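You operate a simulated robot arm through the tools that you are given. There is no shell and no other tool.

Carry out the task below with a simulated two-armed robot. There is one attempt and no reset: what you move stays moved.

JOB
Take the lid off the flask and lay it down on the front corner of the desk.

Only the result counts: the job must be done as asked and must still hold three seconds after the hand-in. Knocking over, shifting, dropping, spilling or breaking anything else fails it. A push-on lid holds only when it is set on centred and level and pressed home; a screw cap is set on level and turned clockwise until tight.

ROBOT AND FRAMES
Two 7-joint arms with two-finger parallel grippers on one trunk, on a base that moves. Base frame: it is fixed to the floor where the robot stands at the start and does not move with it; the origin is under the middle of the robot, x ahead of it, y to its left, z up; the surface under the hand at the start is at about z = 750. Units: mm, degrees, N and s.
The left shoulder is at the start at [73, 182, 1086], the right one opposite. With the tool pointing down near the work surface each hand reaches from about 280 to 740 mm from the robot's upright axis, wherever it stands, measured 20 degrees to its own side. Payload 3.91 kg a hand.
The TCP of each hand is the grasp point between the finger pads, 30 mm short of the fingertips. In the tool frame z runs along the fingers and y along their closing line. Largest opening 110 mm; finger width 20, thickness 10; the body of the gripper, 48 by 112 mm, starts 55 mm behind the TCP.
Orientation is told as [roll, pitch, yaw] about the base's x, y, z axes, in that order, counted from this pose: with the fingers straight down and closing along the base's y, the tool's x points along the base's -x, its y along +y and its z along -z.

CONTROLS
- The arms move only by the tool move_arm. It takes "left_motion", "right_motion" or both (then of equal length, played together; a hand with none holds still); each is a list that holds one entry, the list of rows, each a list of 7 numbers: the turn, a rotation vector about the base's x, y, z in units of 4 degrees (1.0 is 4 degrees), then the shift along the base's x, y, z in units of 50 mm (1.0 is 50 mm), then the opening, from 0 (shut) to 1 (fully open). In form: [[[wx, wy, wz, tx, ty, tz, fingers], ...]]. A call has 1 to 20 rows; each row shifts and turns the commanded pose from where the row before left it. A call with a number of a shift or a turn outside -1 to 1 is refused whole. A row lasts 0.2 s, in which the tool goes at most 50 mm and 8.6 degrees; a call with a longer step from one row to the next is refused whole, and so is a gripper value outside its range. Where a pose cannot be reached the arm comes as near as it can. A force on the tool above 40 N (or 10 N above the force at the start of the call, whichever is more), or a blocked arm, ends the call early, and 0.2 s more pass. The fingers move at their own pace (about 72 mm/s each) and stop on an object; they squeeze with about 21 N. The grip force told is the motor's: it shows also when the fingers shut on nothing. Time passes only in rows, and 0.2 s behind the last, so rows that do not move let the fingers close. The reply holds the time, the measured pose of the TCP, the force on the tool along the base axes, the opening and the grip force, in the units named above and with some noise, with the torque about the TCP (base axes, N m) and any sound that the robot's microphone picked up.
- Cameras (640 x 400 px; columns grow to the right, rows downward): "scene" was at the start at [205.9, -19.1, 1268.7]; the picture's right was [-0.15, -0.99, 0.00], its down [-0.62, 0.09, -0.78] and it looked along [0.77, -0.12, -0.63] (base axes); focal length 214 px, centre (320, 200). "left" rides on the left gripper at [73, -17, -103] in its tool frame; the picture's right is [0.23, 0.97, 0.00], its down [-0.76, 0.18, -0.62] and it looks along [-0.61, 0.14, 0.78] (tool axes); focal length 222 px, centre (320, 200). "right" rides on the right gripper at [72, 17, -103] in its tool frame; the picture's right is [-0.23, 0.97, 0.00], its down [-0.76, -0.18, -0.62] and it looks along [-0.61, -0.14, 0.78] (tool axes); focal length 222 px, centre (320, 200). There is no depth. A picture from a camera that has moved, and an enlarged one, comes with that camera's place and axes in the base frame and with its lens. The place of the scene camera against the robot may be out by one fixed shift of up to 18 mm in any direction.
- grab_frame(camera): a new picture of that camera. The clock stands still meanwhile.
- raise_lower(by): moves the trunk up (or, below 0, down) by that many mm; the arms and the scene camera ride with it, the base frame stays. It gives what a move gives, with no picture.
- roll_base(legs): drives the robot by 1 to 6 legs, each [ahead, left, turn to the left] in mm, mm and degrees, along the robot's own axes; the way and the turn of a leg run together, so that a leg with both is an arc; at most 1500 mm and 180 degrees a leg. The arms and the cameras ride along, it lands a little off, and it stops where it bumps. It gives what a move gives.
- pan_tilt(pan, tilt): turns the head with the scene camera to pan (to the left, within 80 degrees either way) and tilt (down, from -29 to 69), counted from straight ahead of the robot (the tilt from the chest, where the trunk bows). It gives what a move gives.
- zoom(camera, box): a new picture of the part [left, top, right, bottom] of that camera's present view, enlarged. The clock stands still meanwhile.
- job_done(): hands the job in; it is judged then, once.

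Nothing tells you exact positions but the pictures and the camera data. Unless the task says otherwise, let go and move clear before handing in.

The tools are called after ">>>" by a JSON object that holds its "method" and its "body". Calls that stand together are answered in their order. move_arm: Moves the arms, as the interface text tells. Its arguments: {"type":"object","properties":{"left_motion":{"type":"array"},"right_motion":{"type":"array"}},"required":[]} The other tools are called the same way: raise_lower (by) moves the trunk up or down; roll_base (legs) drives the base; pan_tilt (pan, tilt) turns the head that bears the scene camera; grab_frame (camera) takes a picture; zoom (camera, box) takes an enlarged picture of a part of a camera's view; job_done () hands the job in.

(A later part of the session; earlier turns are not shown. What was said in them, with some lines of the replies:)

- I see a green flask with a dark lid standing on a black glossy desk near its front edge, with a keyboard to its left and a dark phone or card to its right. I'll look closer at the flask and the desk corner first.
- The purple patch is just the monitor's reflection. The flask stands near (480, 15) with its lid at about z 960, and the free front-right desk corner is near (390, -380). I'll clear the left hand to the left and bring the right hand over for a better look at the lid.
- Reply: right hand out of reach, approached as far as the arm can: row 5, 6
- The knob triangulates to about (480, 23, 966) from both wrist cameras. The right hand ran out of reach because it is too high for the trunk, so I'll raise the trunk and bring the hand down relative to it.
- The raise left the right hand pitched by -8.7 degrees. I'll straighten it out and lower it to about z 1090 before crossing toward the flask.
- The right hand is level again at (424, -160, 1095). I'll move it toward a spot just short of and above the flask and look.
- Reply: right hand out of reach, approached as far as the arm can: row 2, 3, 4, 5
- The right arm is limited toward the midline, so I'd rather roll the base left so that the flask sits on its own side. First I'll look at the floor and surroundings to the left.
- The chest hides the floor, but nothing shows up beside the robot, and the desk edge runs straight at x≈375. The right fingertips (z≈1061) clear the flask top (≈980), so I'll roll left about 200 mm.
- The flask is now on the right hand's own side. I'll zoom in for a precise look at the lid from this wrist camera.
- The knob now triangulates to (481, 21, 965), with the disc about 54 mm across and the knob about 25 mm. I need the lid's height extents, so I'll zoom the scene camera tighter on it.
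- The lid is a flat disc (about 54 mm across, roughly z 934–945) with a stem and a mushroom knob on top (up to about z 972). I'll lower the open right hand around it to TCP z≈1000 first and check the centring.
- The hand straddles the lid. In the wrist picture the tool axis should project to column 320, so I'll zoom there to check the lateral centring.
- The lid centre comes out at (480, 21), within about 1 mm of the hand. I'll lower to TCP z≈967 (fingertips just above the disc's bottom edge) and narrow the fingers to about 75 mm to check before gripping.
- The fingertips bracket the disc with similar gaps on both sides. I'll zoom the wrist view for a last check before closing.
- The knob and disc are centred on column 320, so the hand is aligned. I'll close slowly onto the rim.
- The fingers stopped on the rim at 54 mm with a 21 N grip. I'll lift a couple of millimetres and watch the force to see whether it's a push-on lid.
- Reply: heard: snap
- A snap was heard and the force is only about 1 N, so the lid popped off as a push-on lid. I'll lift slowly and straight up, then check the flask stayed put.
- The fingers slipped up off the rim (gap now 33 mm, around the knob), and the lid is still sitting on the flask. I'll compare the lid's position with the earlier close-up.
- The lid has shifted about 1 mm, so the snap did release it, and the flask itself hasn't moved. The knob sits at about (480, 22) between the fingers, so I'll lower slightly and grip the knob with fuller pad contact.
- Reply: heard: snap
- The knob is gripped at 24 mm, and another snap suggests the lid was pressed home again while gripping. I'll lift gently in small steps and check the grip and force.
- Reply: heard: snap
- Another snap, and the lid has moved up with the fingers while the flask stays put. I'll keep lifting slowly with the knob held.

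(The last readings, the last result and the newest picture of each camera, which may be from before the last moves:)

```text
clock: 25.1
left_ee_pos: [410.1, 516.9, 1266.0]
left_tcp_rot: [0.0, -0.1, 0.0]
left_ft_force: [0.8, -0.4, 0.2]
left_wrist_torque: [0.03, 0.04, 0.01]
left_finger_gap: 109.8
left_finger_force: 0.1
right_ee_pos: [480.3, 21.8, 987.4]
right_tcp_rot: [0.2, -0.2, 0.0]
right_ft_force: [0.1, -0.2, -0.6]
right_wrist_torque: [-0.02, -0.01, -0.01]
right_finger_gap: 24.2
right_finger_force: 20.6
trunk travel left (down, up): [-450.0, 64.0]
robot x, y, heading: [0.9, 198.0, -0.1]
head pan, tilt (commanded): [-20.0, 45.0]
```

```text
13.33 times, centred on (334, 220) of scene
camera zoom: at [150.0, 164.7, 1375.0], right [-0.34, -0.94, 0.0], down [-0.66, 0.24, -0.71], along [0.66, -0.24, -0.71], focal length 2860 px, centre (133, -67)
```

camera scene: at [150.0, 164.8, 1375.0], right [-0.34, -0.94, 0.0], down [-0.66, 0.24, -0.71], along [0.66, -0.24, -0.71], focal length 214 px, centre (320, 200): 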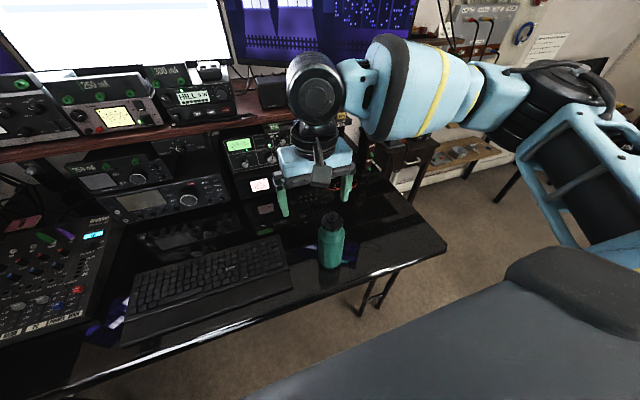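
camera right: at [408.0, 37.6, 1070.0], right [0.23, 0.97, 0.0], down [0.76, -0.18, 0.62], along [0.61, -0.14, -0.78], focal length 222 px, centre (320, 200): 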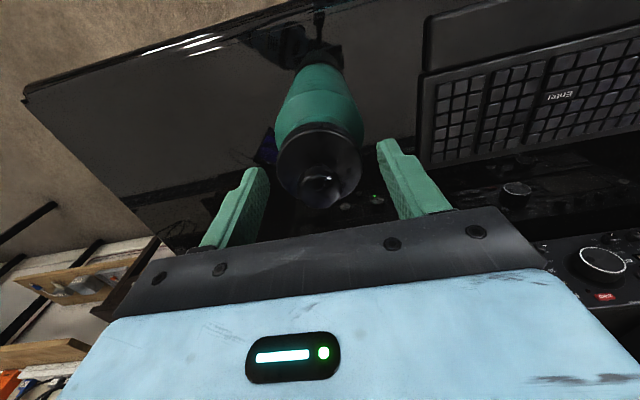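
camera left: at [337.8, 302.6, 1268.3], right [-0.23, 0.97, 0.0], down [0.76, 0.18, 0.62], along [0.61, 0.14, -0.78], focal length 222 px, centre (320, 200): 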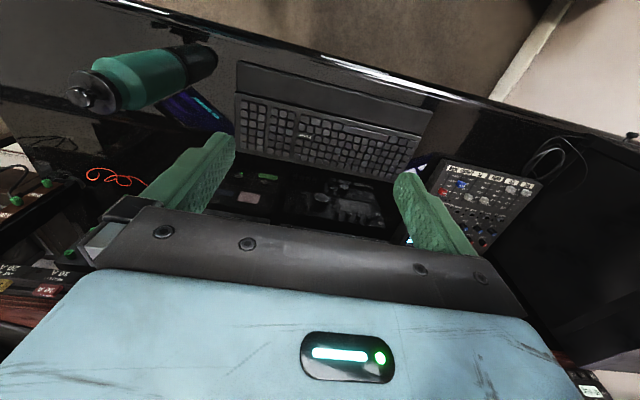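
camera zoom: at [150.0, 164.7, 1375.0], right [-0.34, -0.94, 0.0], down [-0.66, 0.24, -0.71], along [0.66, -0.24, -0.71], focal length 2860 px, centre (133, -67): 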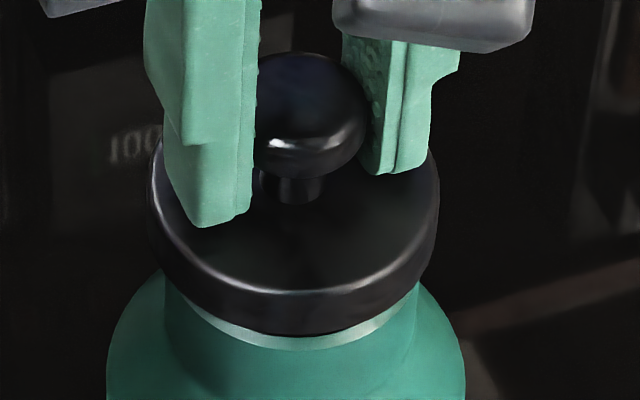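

The lid is rising cleanly with the bare neck showing beneath it, and the flask is unmoved. I'll lift it well clear.

>>> {"method": "move_arm", "body": {"right_motion": [[[0, 0, 0, 0, 0, 0.1, 0], [0, 0, 0, 0, 0, 0.15, 0], [0, 0, 0, 0, 0, 0.2, 0], [0, 0, 0, 0, 0, 0.3, 0], [0, 0, 0, 0, 0, 0.3, 0], [0, 0, 0, 0, 0, 0.3, 0], [0, 0, 0, 0, 0, 0.25, 0], [0, 0, 0, 0, 0, 0, 0]]]}}

>>> {"method": "zoom", "body": {"camera": "scene", "box": [270, 140, 400, 280]}}

>>> {"method": "grab_frame", "body": {"camera": "right"}}

>>> {"method": "grab_frame", "body": {"camera": "scene"}}

```text
clock: 26.9
left_ee_pos: [409.9, 516.2, 1266.8]
left_tcp_rot: [-0.1, 0.1, 0.1]
left_ft_force: [-0.4, -0.2, 0.0]
left_wrist_torque: [0.02, 0.03, -0.03]
left_finger_gap: 109.9
left_finger_force: 0.1
right_ee_pos: [479.9, 22.7, 1066.7]
right_tcp_rot: [0.2, -0.1, 0.0]
right_ft_force: [0.2, -0.1, 0.5]
right_wrist_torque: [0.0, -0.04, 0.0]
right_finger_gap: 24.1
right_finger_force: 20.7
trunk travel left (down, up): [-450.0, 64.0]
robot x, y, heading: [0.9, 195.9, -0.3]
head pan, tilt (commanded): [-20.0, 45.0]
```

```text
2.86 times, centred on (335, 210) of scene
camera zoom: at [150.1, 164.6, 1375.0], right [-0.34, -0.94, 0.0], down [-0.66, 0.24, -0.71], along [0.66, -0.24, -0.71], focal length 613 px, centre (277, 171)
```

zoom: 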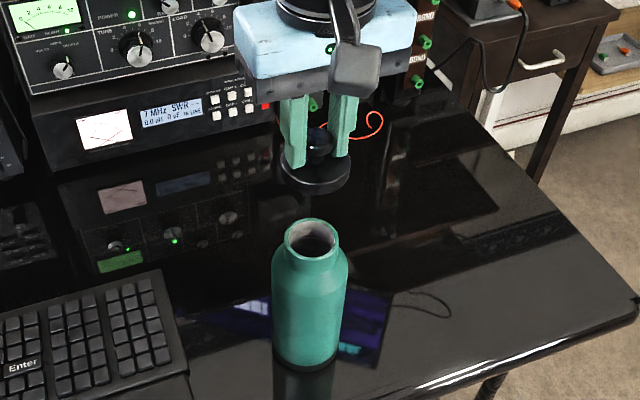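

```text
taken
camera right: at [407.8, 38.3, 1170.8], right [0.23, 0.97, 0.0], down [0.76, -0.18, 0.62], along [0.61, -0.14, -0.78], focal length 222 px, centre (320, 200)
```

right: 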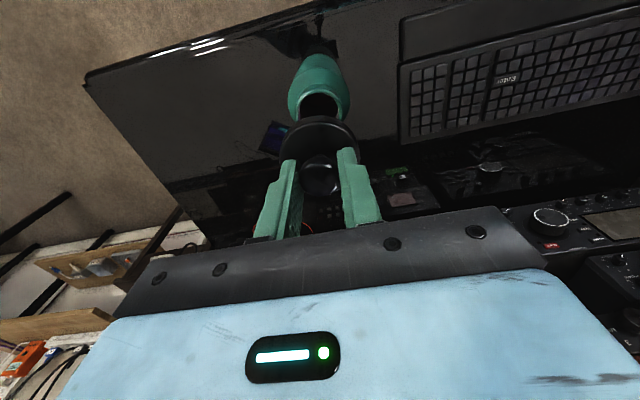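

```text
taken
camera scene: at [150.1, 164.6, 1375.0], right [-0.34, -0.94, 0.0], down [-0.66, 0.24, -0.71], along [0.66, -0.24, -0.71], focal length 214 px, centre (320, 200)
```

scene: 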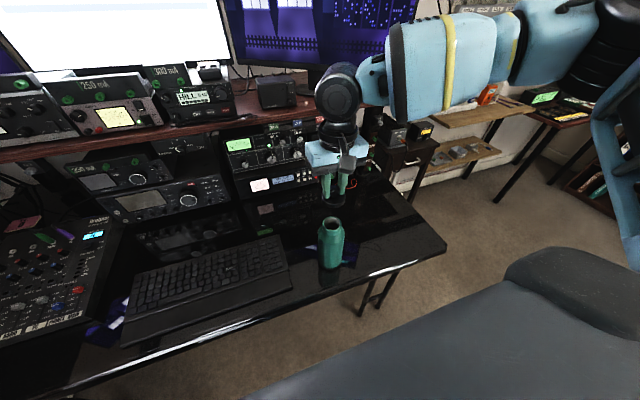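

The lid is off and held by its knob, and the flask stands open and upright. The front-right corner is at about (388, -367), so I'll carry the lid level at this height to over (440, -315).

>>> {"method": "move_arm", "body": {"right_motion": [[[0, 0, 0, -0.02, -0.2, 0, 0], [0, 0, 0, -0.04, -0.35, 0, 0], [0, 0, 0, -0.05, -0.45, 0, 0], [0, 0, 0, -0.05, -0.45, 0, 0], [0, 0, 0, -0.05, -0.45, 0, 0], [0, 0, 0, -0.05, -0.45, 0, 0], [0, 0, 0, -0.05, -0.45, 0, 0], [0, 0, 0, -0.05, -0.45, 0, 0], [0, 0, 0, -0.05, -0.45, 0, 0], [0, 0, 0, -0.05, -0.45, 0, 0], [0, 0, 0, -0.05, -0.45, 0, 0], [0, 0, 0, -0.05, -0.45, 0, 0], [0, 0, 0, -0.05, -0.45, 0, 0], [0, 0, 0, -0.05, -0.45, 0, 0], [0, 0, 0, -0.05, -0.45, 0, 0], [0, 0, 0, -0.05, -0.35, 0, 0], [0, 0, 0, -0.04, -0.2, 0, 0], [0, 0, 0, 0, 0, 0, 0]]]}}

>>> {"method": "grab_frame", "body": {"camera": "right"}}

>>> {"method": "grab_frame", "body": {"camera": "scene"}}

```text
clock: 30.7
left_ee_pos: [410.3, 518.3, 1266.1]
left_tcp_rot: [0.1, 0.1, 0.0]
left_ft_force: [0.1, 0.1, -0.1]
left_wrist_torque: [0.0, 0.0, 0.0]
left_finger_gap: 110.0
left_finger_force: 0.1
right_ee_pos: [439.0, -325.2, 1067.4]
right_tcp_rot: [0.2, -0.1, 0.0]
right_ft_force: [0.2, 0.7, 0.2]
right_wrist_torque: [-0.01, 0.03, 0.0]
right_finger_gap: 24.3
right_finger_force: 21.6
trunk travel left (down, up): [-450.0, 64.0]
robot x, y, heading: [1.1, 198.4, 0.3]
head pan, tilt (commanded): [-20.0, 45.0]
```

```text
taken
camera right: at [368.0, -308.9, 1171.0], right [0.23, 0.97, 0.0], down [0.76, -0.18, 0.62], along [0.61, -0.14, -0.78], focal length 222 px, centre (320, 200)
```

right: 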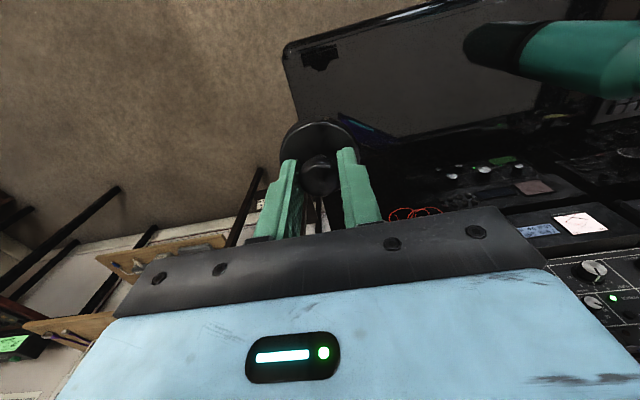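

```text
taken
camera scene: at [150.1, 164.8, 1375.0], right [-0.34, -0.94, 0.0], down [-0.66, 0.24, -0.71], along [0.66, -0.24, -0.71], focal length 214 px, centre (320, 200)
```

scene: 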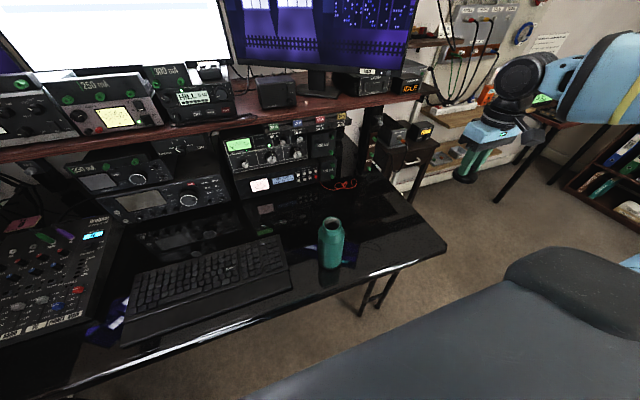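

From this view the corner is at about (386, -368), and the lid hangs a bit close to the side edge. I'll shift 12 mm inward while descending to about 25 mm above the desk.

>>> {"method": "move_arm", "body": {"right_motion": [[[0, 0, 0, 0, 0.03, -0.4, 0], [0, 0, 0, 0, 0.03, -0.6, 0], [0, 0, 0, 0, 0.03, -0.65, 0], [0, 0, 0, 0, 0.03, -0.65, 0], [0, 0, 0, 0, 0.03, -0.65, 0], [0, 0, 0, 0, 0.03, -0.65, 0], [0, 0, 0, 0, 0.03, -0.6, 0], [0, 0, 0, 0, 0.03, -0.5, 0], [0, 0, 0, 0, 0, -0.2, 0], [0, 0, 0, 0, 0, 0, 0]]]}}

>>> {"method": "pan_tilt", "body": {"pan": -55, "tilt": 35}}

>>> {"method": "grab_frame", "body": {"camera": "right"}}

>>> {"method": "grab_frame", "body": {"camera": "scene"}}

```text
clock: 32.9
left_ee_pos: [409.6, 517.4, 1266.8]
left_tcp_rot: [-0.1, 0.1, 0.1]
left_ft_force: [0.3, -0.7, 1.1]
left_wrist_torque: [0.06, 0.03, 0.0]
left_finger_gap: 110.2
left_finger_force: 0.0
right_ee_pos: [440.5, -314.1, 822.6]
right_tcp_rot: [0.2, -0.2, 0.0]
right_ft_force: [-0.2, -0.5, 0.4]
right_wrist_torque: [0.0, 0.01, 0.02]
right_finger_gap: 24.2
right_finger_force: 21.7
trunk travel left (down, up): [-450.0, 64.0]
robot x, y, heading: [1.5, 194.0, -0.0]
head pan, tilt (commanded): [-20.0, 45.0]
```

```text
clock: 33.9
left_ee_pos: [409.9, 517.7, 1265.9]
left_tcp_rot: [0.0, 0.0, 0.0]
left_ft_force: [0.9, 0.2, -0.6]
left_wrist_torque: [0.0, -0.03, -0.02]
left_finger_gap: 109.8
left_finger_force: 0.1
right_ee_pos: [439.5, -314.1, 822.6]
right_tcp_rot: [0.3, -0.1, 0.0]
right_ft_force: [0.1, 0.2, -0.1]
right_wrist_torque: [-0.01, 0.01, -0.02]
right_finger_gap: 24.2
right_finger_force: 20.8
trunk travel left (down, up): [-450.0, 64.0]
robot x, y, heading: [1.5, 200.2, 0.1]
head pan, tilt (commanded): [-55.0, 35.0]
```

```text
taken
camera right: at [367.9, -297.8, 926.3], right [0.23, 0.97, 0.0], down [0.76, -0.18, 0.62], along [0.61, -0.14, -0.78], focal length 222 px, centre (320, 200)
```

right: 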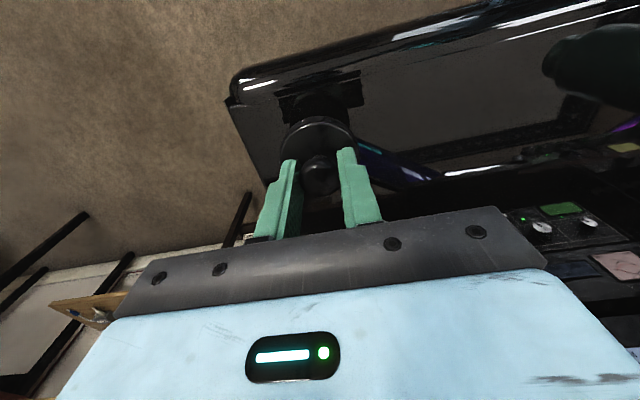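

```text
taken
camera scene: at [124.2, 120.4, 1389.8], right [-0.82, -0.57, 0.0], down [-0.33, 0.47, -0.82], along [0.47, -0.67, -0.57], focal length 214 px, centre (320, 200)
```

scene: 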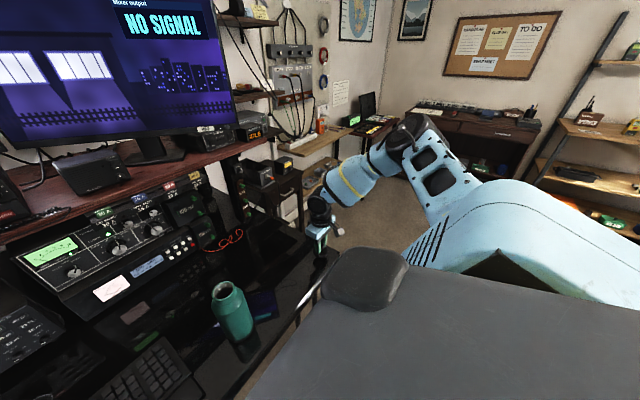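

The lid is about 25 mm above the desk near the corner. I'll zoom in on the wrist view to check margins to the rounded edges.

>>> {"method": "zoom", "body": {"camera": "right", "box": [210, 50, 400, 200]}}

>>> {"method": "zoom", "body": {"camera": "scene", "box": [260, 180, 380, 280]}}

```text
2.67 times, centred on (305, 125) of right
camera zoom: at [367.9, -297.8, 926.3], right [0.23, 0.97, 0.0], down [0.76, -0.18, 0.62], along [0.61, -0.14, -0.78], focal length 592 px, centre (360, 400)
```

zoom: 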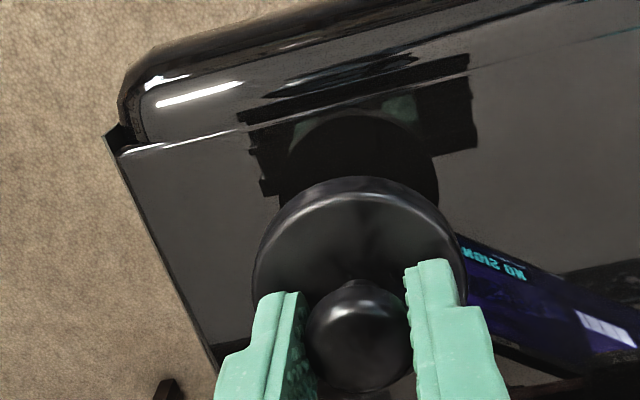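

```text
4.00 times, centred on (320, 230) of scene
camera zoom: at [124.2, 120.4, 1389.8], right [-0.82, -0.57, 0.0], down [-0.33, 0.47, -0.82], along [0.47, -0.67, -0.57], focal length 858 px, centre (320, 80)
```

zoom: 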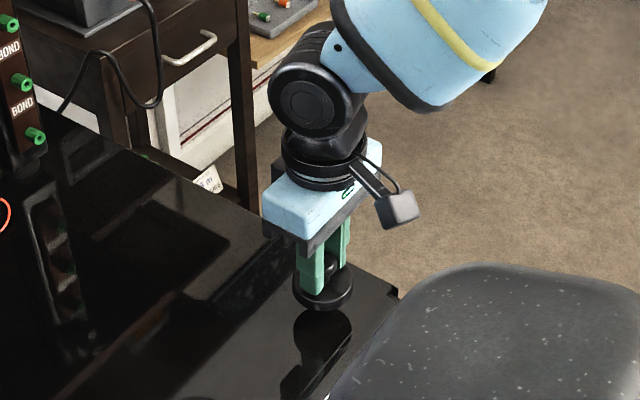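

The flat top begins at x≈402 and the side edge is at y≈-376, so the lid (radius 28) fits. I'll move it 6 mm farther in from the front edge and lower toward contact.

>>> {"method": "move_arm", "body": {"right_motion": [[[0, 0, 0, 0.06, 0, -0.08, 0], [0, 0, 0, 0.06, 0, -0.08, 0], [0, 0, 0, 0, 0, -0.08, 0], [0, 0, 0, 0, 0, -0.06, 0], [0, 0, 0, 0, 0, 0, 0]]]}}

>>> {"method": "zoom", "body": {"camera": "scene", "box": [300, 220, 350, 265]}}

```text
clock: 35.1
left_ee_pos: [410.0, 517.5, 1266.0]
left_tcp_rot: [0.1, 0.0, 0.1]
left_ft_force: [0.1, -0.3, -1.3]
left_wrist_torque: [0.0, 0.0, -0.03]
left_finger_gap: 110.3
left_finger_force: 0.1
right_ee_pos: [445.7, -313.9, 808.1]
right_tcp_rot: [0.2, 0.0, 0.0]
right_ft_force: [0.4, -0.5, -0.9]
right_wrist_torque: [-0.03, 0.01, -0.01]
right_finger_gap: 24.1
right_finger_force: 20.7
trunk travel left (down, up): [-450.0, 64.0]
robot x, y, heading: [-2.7, 202.0, 0.1]
head pan, tilt (commanded): [-55.0, 35.0]
```

```text
8.89 times, centred on (325, 242) of scene
camera zoom: at [124.0, 120.4, 1389.9], right [-0.82, -0.57, 0.0], down [-0.33, 0.47, -0.82], along [0.47, -0.67, -0.57], focal length 1906 px, centre (276, -178)
```

zoom: 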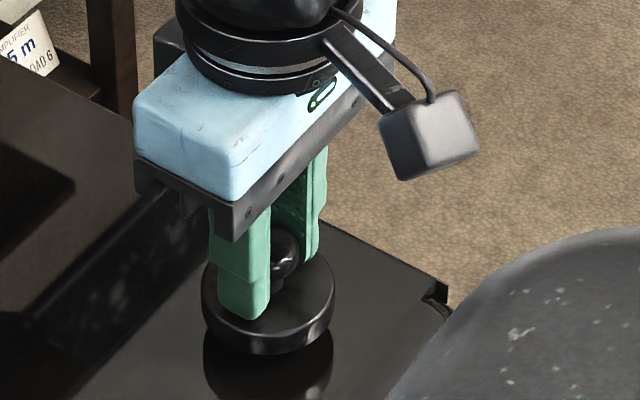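

There is no contact yet at TCP z 808, and the lid and its reflection are closing up. I'll lower in 1 mm steps and watch the force.

>>> {"method": "move_arm", "body": {"right_motion": [[[0, 0, 0, 0, 0, -0.02, 0], [0, 0, 0, 0, 0, -0.02, 0], [0, 0, 0, 0, 0, -0.02, 0], [0, 0, 0, 0, 0, -0.02, 0], [0, 0, 0, 0, 0, -0.02, 0], [0, 0, 0, 0, 0, -0.02, 0], [0, 0, 0, 0, 0, 0, 0]]]}}

>>> {"method": "zoom", "body": {"camera": "scene", "box": [300, 225, 350, 270]}}

```text
clock: 36.7
left_ee_pos: [409.7, 517.3, 1265.9]
left_tcp_rot: [0.1, 0.0, 0.0]
left_ft_force: [0.2, 0.6, 0.7]
left_wrist_torque: [0.01, 0.0, -0.03]
left_finger_gap: 110.0
left_finger_force: 0.0
right_ee_pos: [445.6, -313.6, 801.2]
right_tcp_rot: [0.2, -0.1, 0.0]
right_ft_force: [-0.2, 1.8, -0.6]
right_wrist_torque: [0.01, -0.04, 0.01]
right_finger_gap: 24.3
right_finger_force: 21.0
trunk travel left (down, up): [-450.0, 64.0]
robot x, y, heading: [-3.6, 201.9, 0.2]
head pan, tilt (commanded): [-55.0, 35.0]
```

```text
8.89 times, centred on (325, 248) of scene
camera zoom: at [124.1, 120.4, 1389.9], right [-0.82, -0.57, 0.0], down [-0.33, 0.47, -0.82], along [0.47, -0.67, -0.57], focal length 1906 px, centre (276, -222)
```

zoom: 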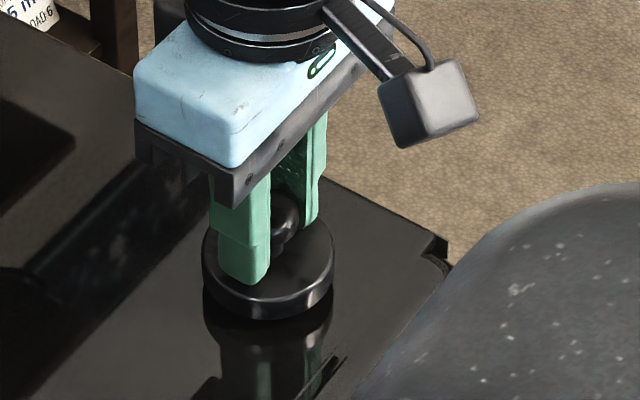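

Still no contact at z 801, and the gap to the reflection is shrinking. I'll continue down in 1 mm steps.

>>> {"method": "move_arm", "body": {"right_motion": [[[0, 0, 0, 0, 0, -0.02, 0], [0, 0, 0, 0, 0, -0.02, 0], [0, 0, 0, 0, 0, -0.02, 0], [0, 0, 0, 0, 0, -0.02, 0], [0, 0, 0, 0, 0, 0, 0]]]}}

>>> {"method": "zoom", "body": {"camera": "scene", "box": [300, 225, 350, 270]}}

```text
clock: 37.9
left_ee_pos: [409.7, 517.2, 1267.4]
left_tcp_rot: [0.0, 0.0, 0.0]
left_ft_force: [0.8, 0.9, 0.3]
left_wrist_torque: [0.0, 0.04, 0.01]
left_finger_gap: 110.0
left_finger_force: 0.0
right_ee_pos: [445.4, -313.9, 796.6]
right_tcp_rot: [0.2, -0.2, -0.1]
right_ft_force: [0.6, 0.3, -0.2]
right_wrist_torque: [0.01, 0.02, 0.0]
right_finger_gap: 24.0
right_finger_force: 20.7
trunk travel left (down, up): [-450.0, 64.0]
robot x, y, heading: [1.4, 201.4, -0.2]
head pan, tilt (commanded): [-55.0, 35.0]
```

```text
8.89 times, centred on (325, 248) of scene
camera zoom: at [124.1, 120.4, 1389.9], right [-0.82, -0.57, 0.0], down [-0.33, 0.47, -0.82], along [0.47, -0.67, -0.57], focal length 1906 px, centre (276, -222)
```

zoom: 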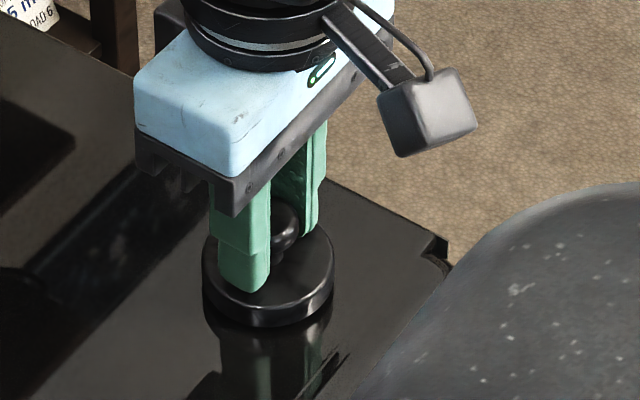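

Nearly down, with still no contact force at z 796.6. I'll continue in 1 mm steps.

>>> {"method": "move_arm", "body": {"right_motion": [[[0, 0, 0, 0, 0, -0.02, 0], [0, 0, 0, 0, 0, -0.02, 0], [0, 0, 0, 0, 0, 0, 0]]]}}

```text
clock: 38.7
left_ee_pos: [408.5, 517.2, 1266.9]
left_tcp_rot: [0.0, -0.1, 0.0]
left_ft_force: [-0.9, -0.1, 0.2]
left_wrist_torque: [-0.02, 0.03, -0.01]
left_finger_gap: 110.0
left_finger_force: 0.1
right_ee_pos: [446.5, -314.3, 795.9]
right_tcp_rot: [0.2, -0.2, -0.1]
right_ft_force: [0.3, 0.2, 0.0]
right_wrist_torque: [0.0, 0.01, 0.0]
right_finger_gap: 24.4
right_finger_force: 20.9
trunk travel left (down, up): [-450.0, 64.0]
robot x, y, heading: [2.6, 202.2, -0.3]
head pan, tilt (commanded): [-55.0, 35.0]
```

Still no contact at z≈796. I'll keep stepping down.

>>> {"method": "move_arm", "body": {"right_motion": [[[0, 0, 0, 0, 0, -0.02, 0], [0, 0, 0, 0, 0, -0.02, 0], [0, 0, 0, 0, 0, 0, 0]]]}}

>>> {"method": "zoom", "body": {"camera": "scene", "box": [305, 240, 345, 265]}}

```text
clock: 39.5
left_ee_pos: [409.5, 517.4, 1267.2]
left_tcp_rot: [0.0, 0.0, 0.0]
left_ft_force: [-0.4, 0.0, 0.2]
left_wrist_torque: [-0.02, 0.0, 0.01]
left_finger_gap: 109.9
left_finger_force: 0.0
right_ee_pos: [446.5, -313.5, 793.6]
right_tcp_rot: [0.2, -0.2, 0.0]
right_ft_force: [0.0, 0.4, 1.0]
right_wrist_torque: [0.04, -0.02, 0.02]
right_finger_gap: 24.4
right_finger_force: 20.9
trunk travel left (down, up): [-450.0, 64.0]
robot x, y, heading: [-2.2, 199.2, -0.3]
head pan, tilt (commanded): [-55.0, 35.0]
```

```text
16.00 times, centred on (325, 252) of scene
camera zoom: at [123.9, 120.5, 1389.9], right [-0.82, -0.57, 0.0], down [-0.33, 0.47, -0.82], along [0.47, -0.67, -0.57], focal length 3432 px, centre (240, -640)
```

zoom: 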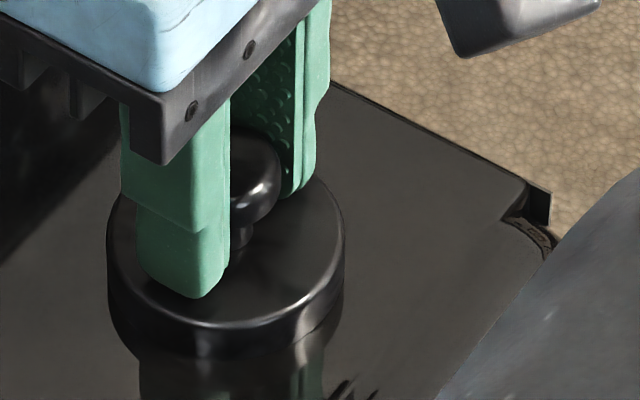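

The lid's rim and its reflection have almost merged. One more millimetre or two with force checks.

>>> {"method": "move_arm", "body": {"right_motion": [[[0, 0, 0, 0, 0, -0.02, 0], [0, 0, 0, 0, 0, 0, 0]]]}}

>>> {"method": "move_arm", "body": {"right_motion": [[[0, 0, 0, 0, 0, -0.02, 0], [0, 0, 0, 0, 0, 0, 0]]]}}

```text
clock: 40.1
left_ee_pos: [409.4, 517.4, 1267.2]
left_tcp_rot: [0.0, -0.1, 0.0]
left_ft_force: [-0.6, 0.2, 0.3]
left_wrist_torque: [0.02, 0.01, -0.01]
left_finger_gap: 110.0
left_finger_force: 0.0
right_ee_pos: [445.7, -313.4, 793.5]
right_tcp_rot: [0.2, -0.2, 0.0]
right_ft_force: [-1.5, -1.8, 8.7]
right_wrist_torque: [0.11, 0.1, 0.0]
right_finger_gap: 24.4
right_finger_force: 21.0
trunk travel left (down, up): [-450.0, 64.0]
robot x, y, heading: [-0.1, 203.8, -0.0]
head pan, tilt (commanded): [-55.0, 35.0]
```

```text
clock: 40.7
left_ee_pos: [409.2, 518.5, 1268.4]
left_tcp_rot: [-0.1, -0.1, 0.0]
left_ft_force: [-0.1, 1.0, -0.8]
left_wrist_torque: [0.0, 0.01, 0.02]
left_finger_gap: 109.9
left_finger_force: 0.2
right_ee_pos: [445.3, -313.5, 791.4]
right_tcp_rot: [0.1, -0.4, -0.1]
right_ft_force: [-0.7, -2.7, 17.5]
right_wrist_torque: [-0.07, 0.18, 0.03]
right_finger_gap: 24.3
right_finger_force: 21.3
trunk travel left (down, up): [-450.0, 64.0]
robot x, y, heading: [-0.8, 196.8, 0.1]
head pan, tilt (commanded): [-55.0, 35.0]
```

The lid is firmly on the desk (17 N of push). I'll relieve the pressure by about 1.5 mm, then open the fingers gently.

>>> {"method": "move_arm", "body": {"right_motion": [[[0, 0, 0, 0, 0, 0.02, 0], [0, 0, 0, 0, 0, 0.01, 0], [0, 0, 0, 0, 0, 0, 0]]]}}

```text
clock: 41.5
left_ee_pos: [409.9, 518.4, 1265.7]
left_tcp_rot: [0.1, 0.1, 0.1]
left_ft_force: [0.2, 0.1, 0.0]
left_wrist_torque: [-0.02, -0.01, 0.02]
left_finger_gap: 110.1
left_finger_force: 0.1
right_ee_pos: [445.8, -312.7, 792.0]
right_tcp_rot: [0.3, -0.2, 0.0]
right_ft_force: [2.9, -2.4, 8.5]
right_wrist_torque: [-0.04, -0.18, -0.04]
right_finger_gap: 24.1
right_finger_force: 21.1
trunk travel left (down, up): [-450.0, 64.0]
robot x, y, heading: [2.2, 201.8, 0.2]
head pan, tilt (commanded): [-55.0, 35.0]
```

There is still about 8 N of push, so I'll ease off slightly more before releasing.

>>> {"method": "move_arm", "body": {"right_motion": [[[0, 0, 0, 0, 0, 0.014, 0], [0, 0, 0, 0, 0, 0, 0]]]}}

```text
clock: 42.1
left_ee_pos: [409.7, 517.7, 1267.5]
left_tcp_rot: [0.0, -0.1, 0.0]
left_ft_force: [-0.2, -0.2, 0.9]
left_wrist_torque: [0.0, -0.05, 0.01]
left_finger_gap: 109.8
left_finger_force: 0.0
right_ee_pos: [444.5, -312.2, 793.2]
right_tcp_rot: [0.1, -0.1, -0.1]
right_ft_force: [0.3, 0.1, 1.3]
right_wrist_torque: [0.06, -0.06, 0.0]
right_finger_gap: 24.3
right_finger_force: 21.0
trunk travel left (down, up): [-450.0, 64.0]
robot x, y, heading: [-3.5, 200.4, 0.2]
head pan, tilt (commanded): [-55.0, 35.0]
```

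The push is down to about 1 N, so the lid rests lightly on the desk. I'll open the fingers gradually.

>>> {"method": "move_arm", "body": {"right_motion": [[[0, 0, 0, 0, 0, 0, 0.23], [0, 0, 0, 0, 0, 0, 0.27], [0, 0, 0, 0, 0, 0, 0.32], [0, 0, 0, 0, 0, 0, 0.4], [0, 0, 0, 0, 0, 0, 0.45], [0, 0, 0, 0, 0, 0, 0.45]]]}}

>>> {"method": "zoom", "body": {"camera": "scene", "box": [300, 225, 350, 270]}}

>>> {"method": "zoom", "body": {"camera": "right", "box": [210, 50, 400, 200]}}

```text
clock: 43.5
left_ee_pos: [409.3, 516.8, 1266.9]
left_tcp_rot: [0.1, 0.0, 0.0]
left_ft_force: [-0.1, -1.0, -0.8]
left_wrist_torque: [-0.02, -0.01, -0.01]
left_finger_gap: 109.9
left_finger_force: 0.2
right_ee_pos: [445.6, -313.4, 793.5]
right_tcp_rot: [0.2, -0.1, 0.1]
right_ft_force: [-0.6, -0.7, -0.9]
right_wrist_torque: [-0.01, -0.04, -0.02]
right_finger_gap: 49.4
right_finger_force: 0.0
trunk travel left (down, up): [-450.0, 64.0]
robot x, y, heading: [1.4, 198.2, -0.1]
head pan, tilt (commanded): [-55.0, 35.0]
```

```text
8.89 times, centred on (325, 248) of scene
camera zoom: at [124.1, 120.4, 1389.9], right [-0.82, -0.57, 0.0], down [-0.33, 0.47, -0.82], along [0.47, -0.67, -0.57], focal length 1906 px, centre (276, -222)
```

zoom: 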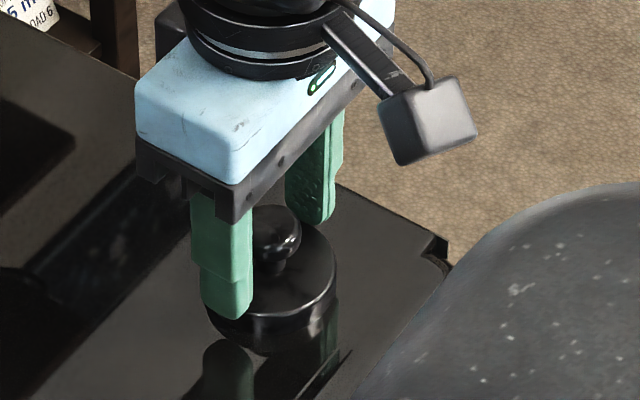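

```text
2.67 times, centred on (305, 125) of right
camera zoom: at [373.6, -297.4, 897.1], right [0.23, 0.97, 0.0], down [0.76, -0.18, 0.62], along [0.61, -0.14, -0.78], focal length 592 px, centre (360, 400)
```

zoom: 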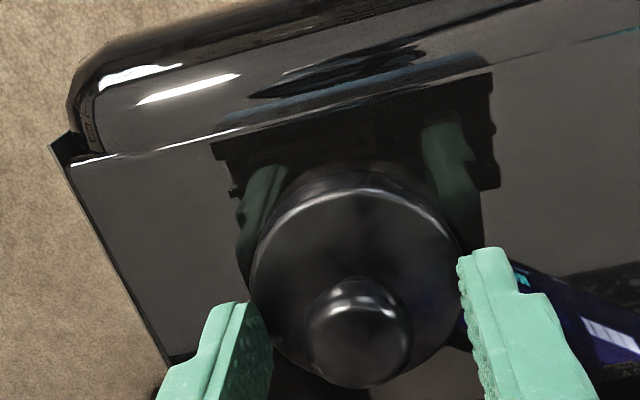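

The lid sits level on the desk near the corner and the fingers are clear of the knob. I'll lift straight up and away.

>>> {"method": "move_arm", "body": {"right_motion": [[[0, 0, 0, 0, 0, 0.1, 0.45], [0, 0, 0, 0, 0, 0.2, 0.45], [0, 0, 0, 0, 0, 0.4, 0.45], [0, 0, 0, 0, 0, 0.6, 0.45], [0, 0, 0, 0, 0, 0.7, 0.45], [0, 0, 0, 0, 0, 0.7, 0.45], [0, 0, 0, 0, 0, 0.7, 0.45], [0, 0, 0, 0, 0, 0.7, 0.45], [0, 0, 0, 0, 0, 0, 0.45]]]}}

>>> {"method": "grab_frame", "body": {"camera": "right"}}

>>> {"method": "grab_frame", "body": {"camera": "scene"}}

```text
clock: 45.5
left_ee_pos: [409.8, 516.2, 1267.1]
left_tcp_rot: [0.0, 0.0, -0.1]
left_ft_force: [0.8, -0.4, 0.3]
left_wrist_torque: [0.04, 0.04, 0.0]
left_finger_gap: 110.1
left_finger_force: 0.1
right_ee_pos: [447.4, -314.8, 998.6]
right_tcp_rot: [0.3, -0.1, 0.0]
right_ft_force: [-0.6, 0.4, 0.3]
right_wrist_torque: [0.02, 0.0, 0.01]
right_finger_gap: 49.3
right_finger_force: 0.1
trunk travel left (down, up): [-450.0, 64.0]
robot x, y, heading: [2.6, 196.7, -0.1]
head pan, tilt (commanded): [-55.0, 35.0]
```

```text
taken
camera right: at [374.3, -298.2, 1102.4], right [0.23, 0.97, 0.0], down [0.76, -0.18, 0.62], along [0.61, -0.14, -0.78], focal length 222 px, centre (320, 200)
```

right: 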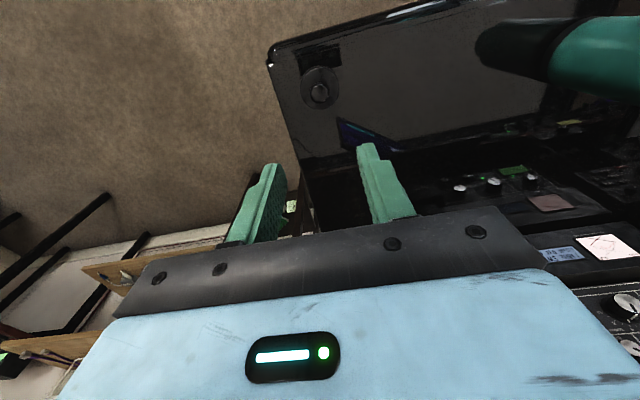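

```text
taken
camera scene: at [124.3, 120.2, 1389.8], right [-0.82, -0.57, 0.0], down [-0.33, 0.47, -0.82], along [0.47, -0.67, -0.57], focal length 214 px, centre (320, 200)
```

scene: 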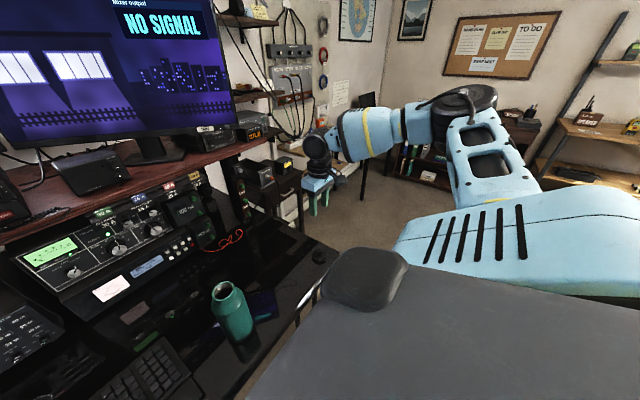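

The lid lies on the desk at the front-right corner and the hand is clear. I'll do a final check on the lid and the flask.

>>> {"method": "zoom", "body": {"camera": "right", "box": [260, 20, 400, 140]}}

>>> {"method": "pan_tilt", "body": {"pan": -20, "tilt": 45}}

>>> {"method": "zoom", "body": {"camera": "scene", "box": [250, 130, 450, 290]}}

```text
3.33 times, centred on (330, 80) of right
camera zoom: at [374.3, -298.2, 1102.4], right [0.23, 0.97, 0.0], down [0.76, -0.18, 0.62], along [0.61, -0.14, -0.78], focal length 740 px, centre (287, 600)
```

zoom: 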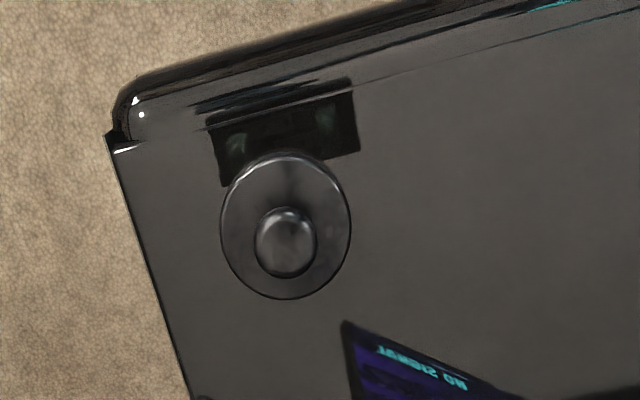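

```text
clock: 46.5
left_ee_pos: [409.8, 517.1, 1265.9]
left_tcp_rot: [0.0, 0.0, -0.1]
left_ft_force: [-0.6, 0.6, 0.2]
left_wrist_torque: [0.02, -0.03, 0.0]
left_finger_gap: 110.1
left_finger_force: 0.2
right_ee_pos: [446.7, -314.6, 999.1]
right_tcp_rot: [0.3, 0.0, -0.1]
right_ft_force: [1.2, -0.5, 0.1]
right_wrist_torque: [0.0, -0.01, -0.01]
right_finger_gap: 49.3
right_finger_force: 0.1
trunk travel left (down, up): [-450.0, 64.0]
robot x, y, heading: [-3.2, 201.6, -0.0]
head pan, tilt (commanded): [-20.0, 45.0]
```

```text
2.50 times, centred on (350, 210) of scene
camera zoom: at [150.0, 164.6, 1375.1], right [-0.34, -0.94, 0.0], down [-0.66, 0.24, -0.71], along [0.66, -0.24, -0.71], focal length 536 px, centre (245, 175)
```

zoom: 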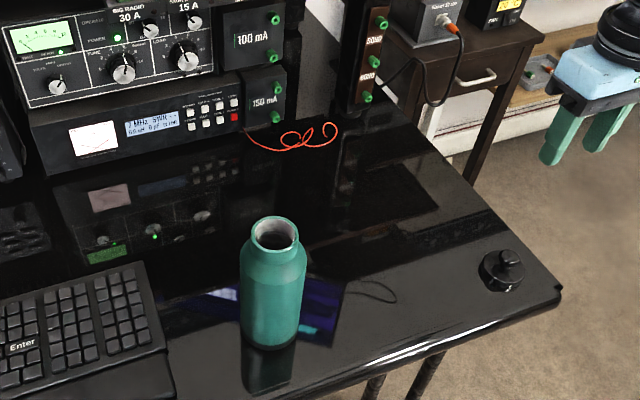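

The lid rests flat on the front-right corner of the desk. The open flask stands upright in its original place, nothing else has moved, and the hand is clear. I'm handing the job in.

>>> {"method": "job_done", "body": {}}

```text
The job is handed in.
```

The lid is off the flask and lying flat near the front-right corner of the desk, about 60 mm in from each edge. The flask stands open and upright where it was, and I saw nothing else shift.

- **Corner:** "the front corner" could have meant either one. I used the right because it is clear and nearest the flask.
- **Slip while lifting:** it is a push-on lid. On the first try it snapped loose, then slipped out of the fingers and stayed on the flask. I gripped it by the knob instead and it came off cleanly.
- **Robot position:** I rolled the base about 200 mm to the left and raised the trunk 100 mm to reach, and left both there. The right hand is open, about 200 mm above the lid.
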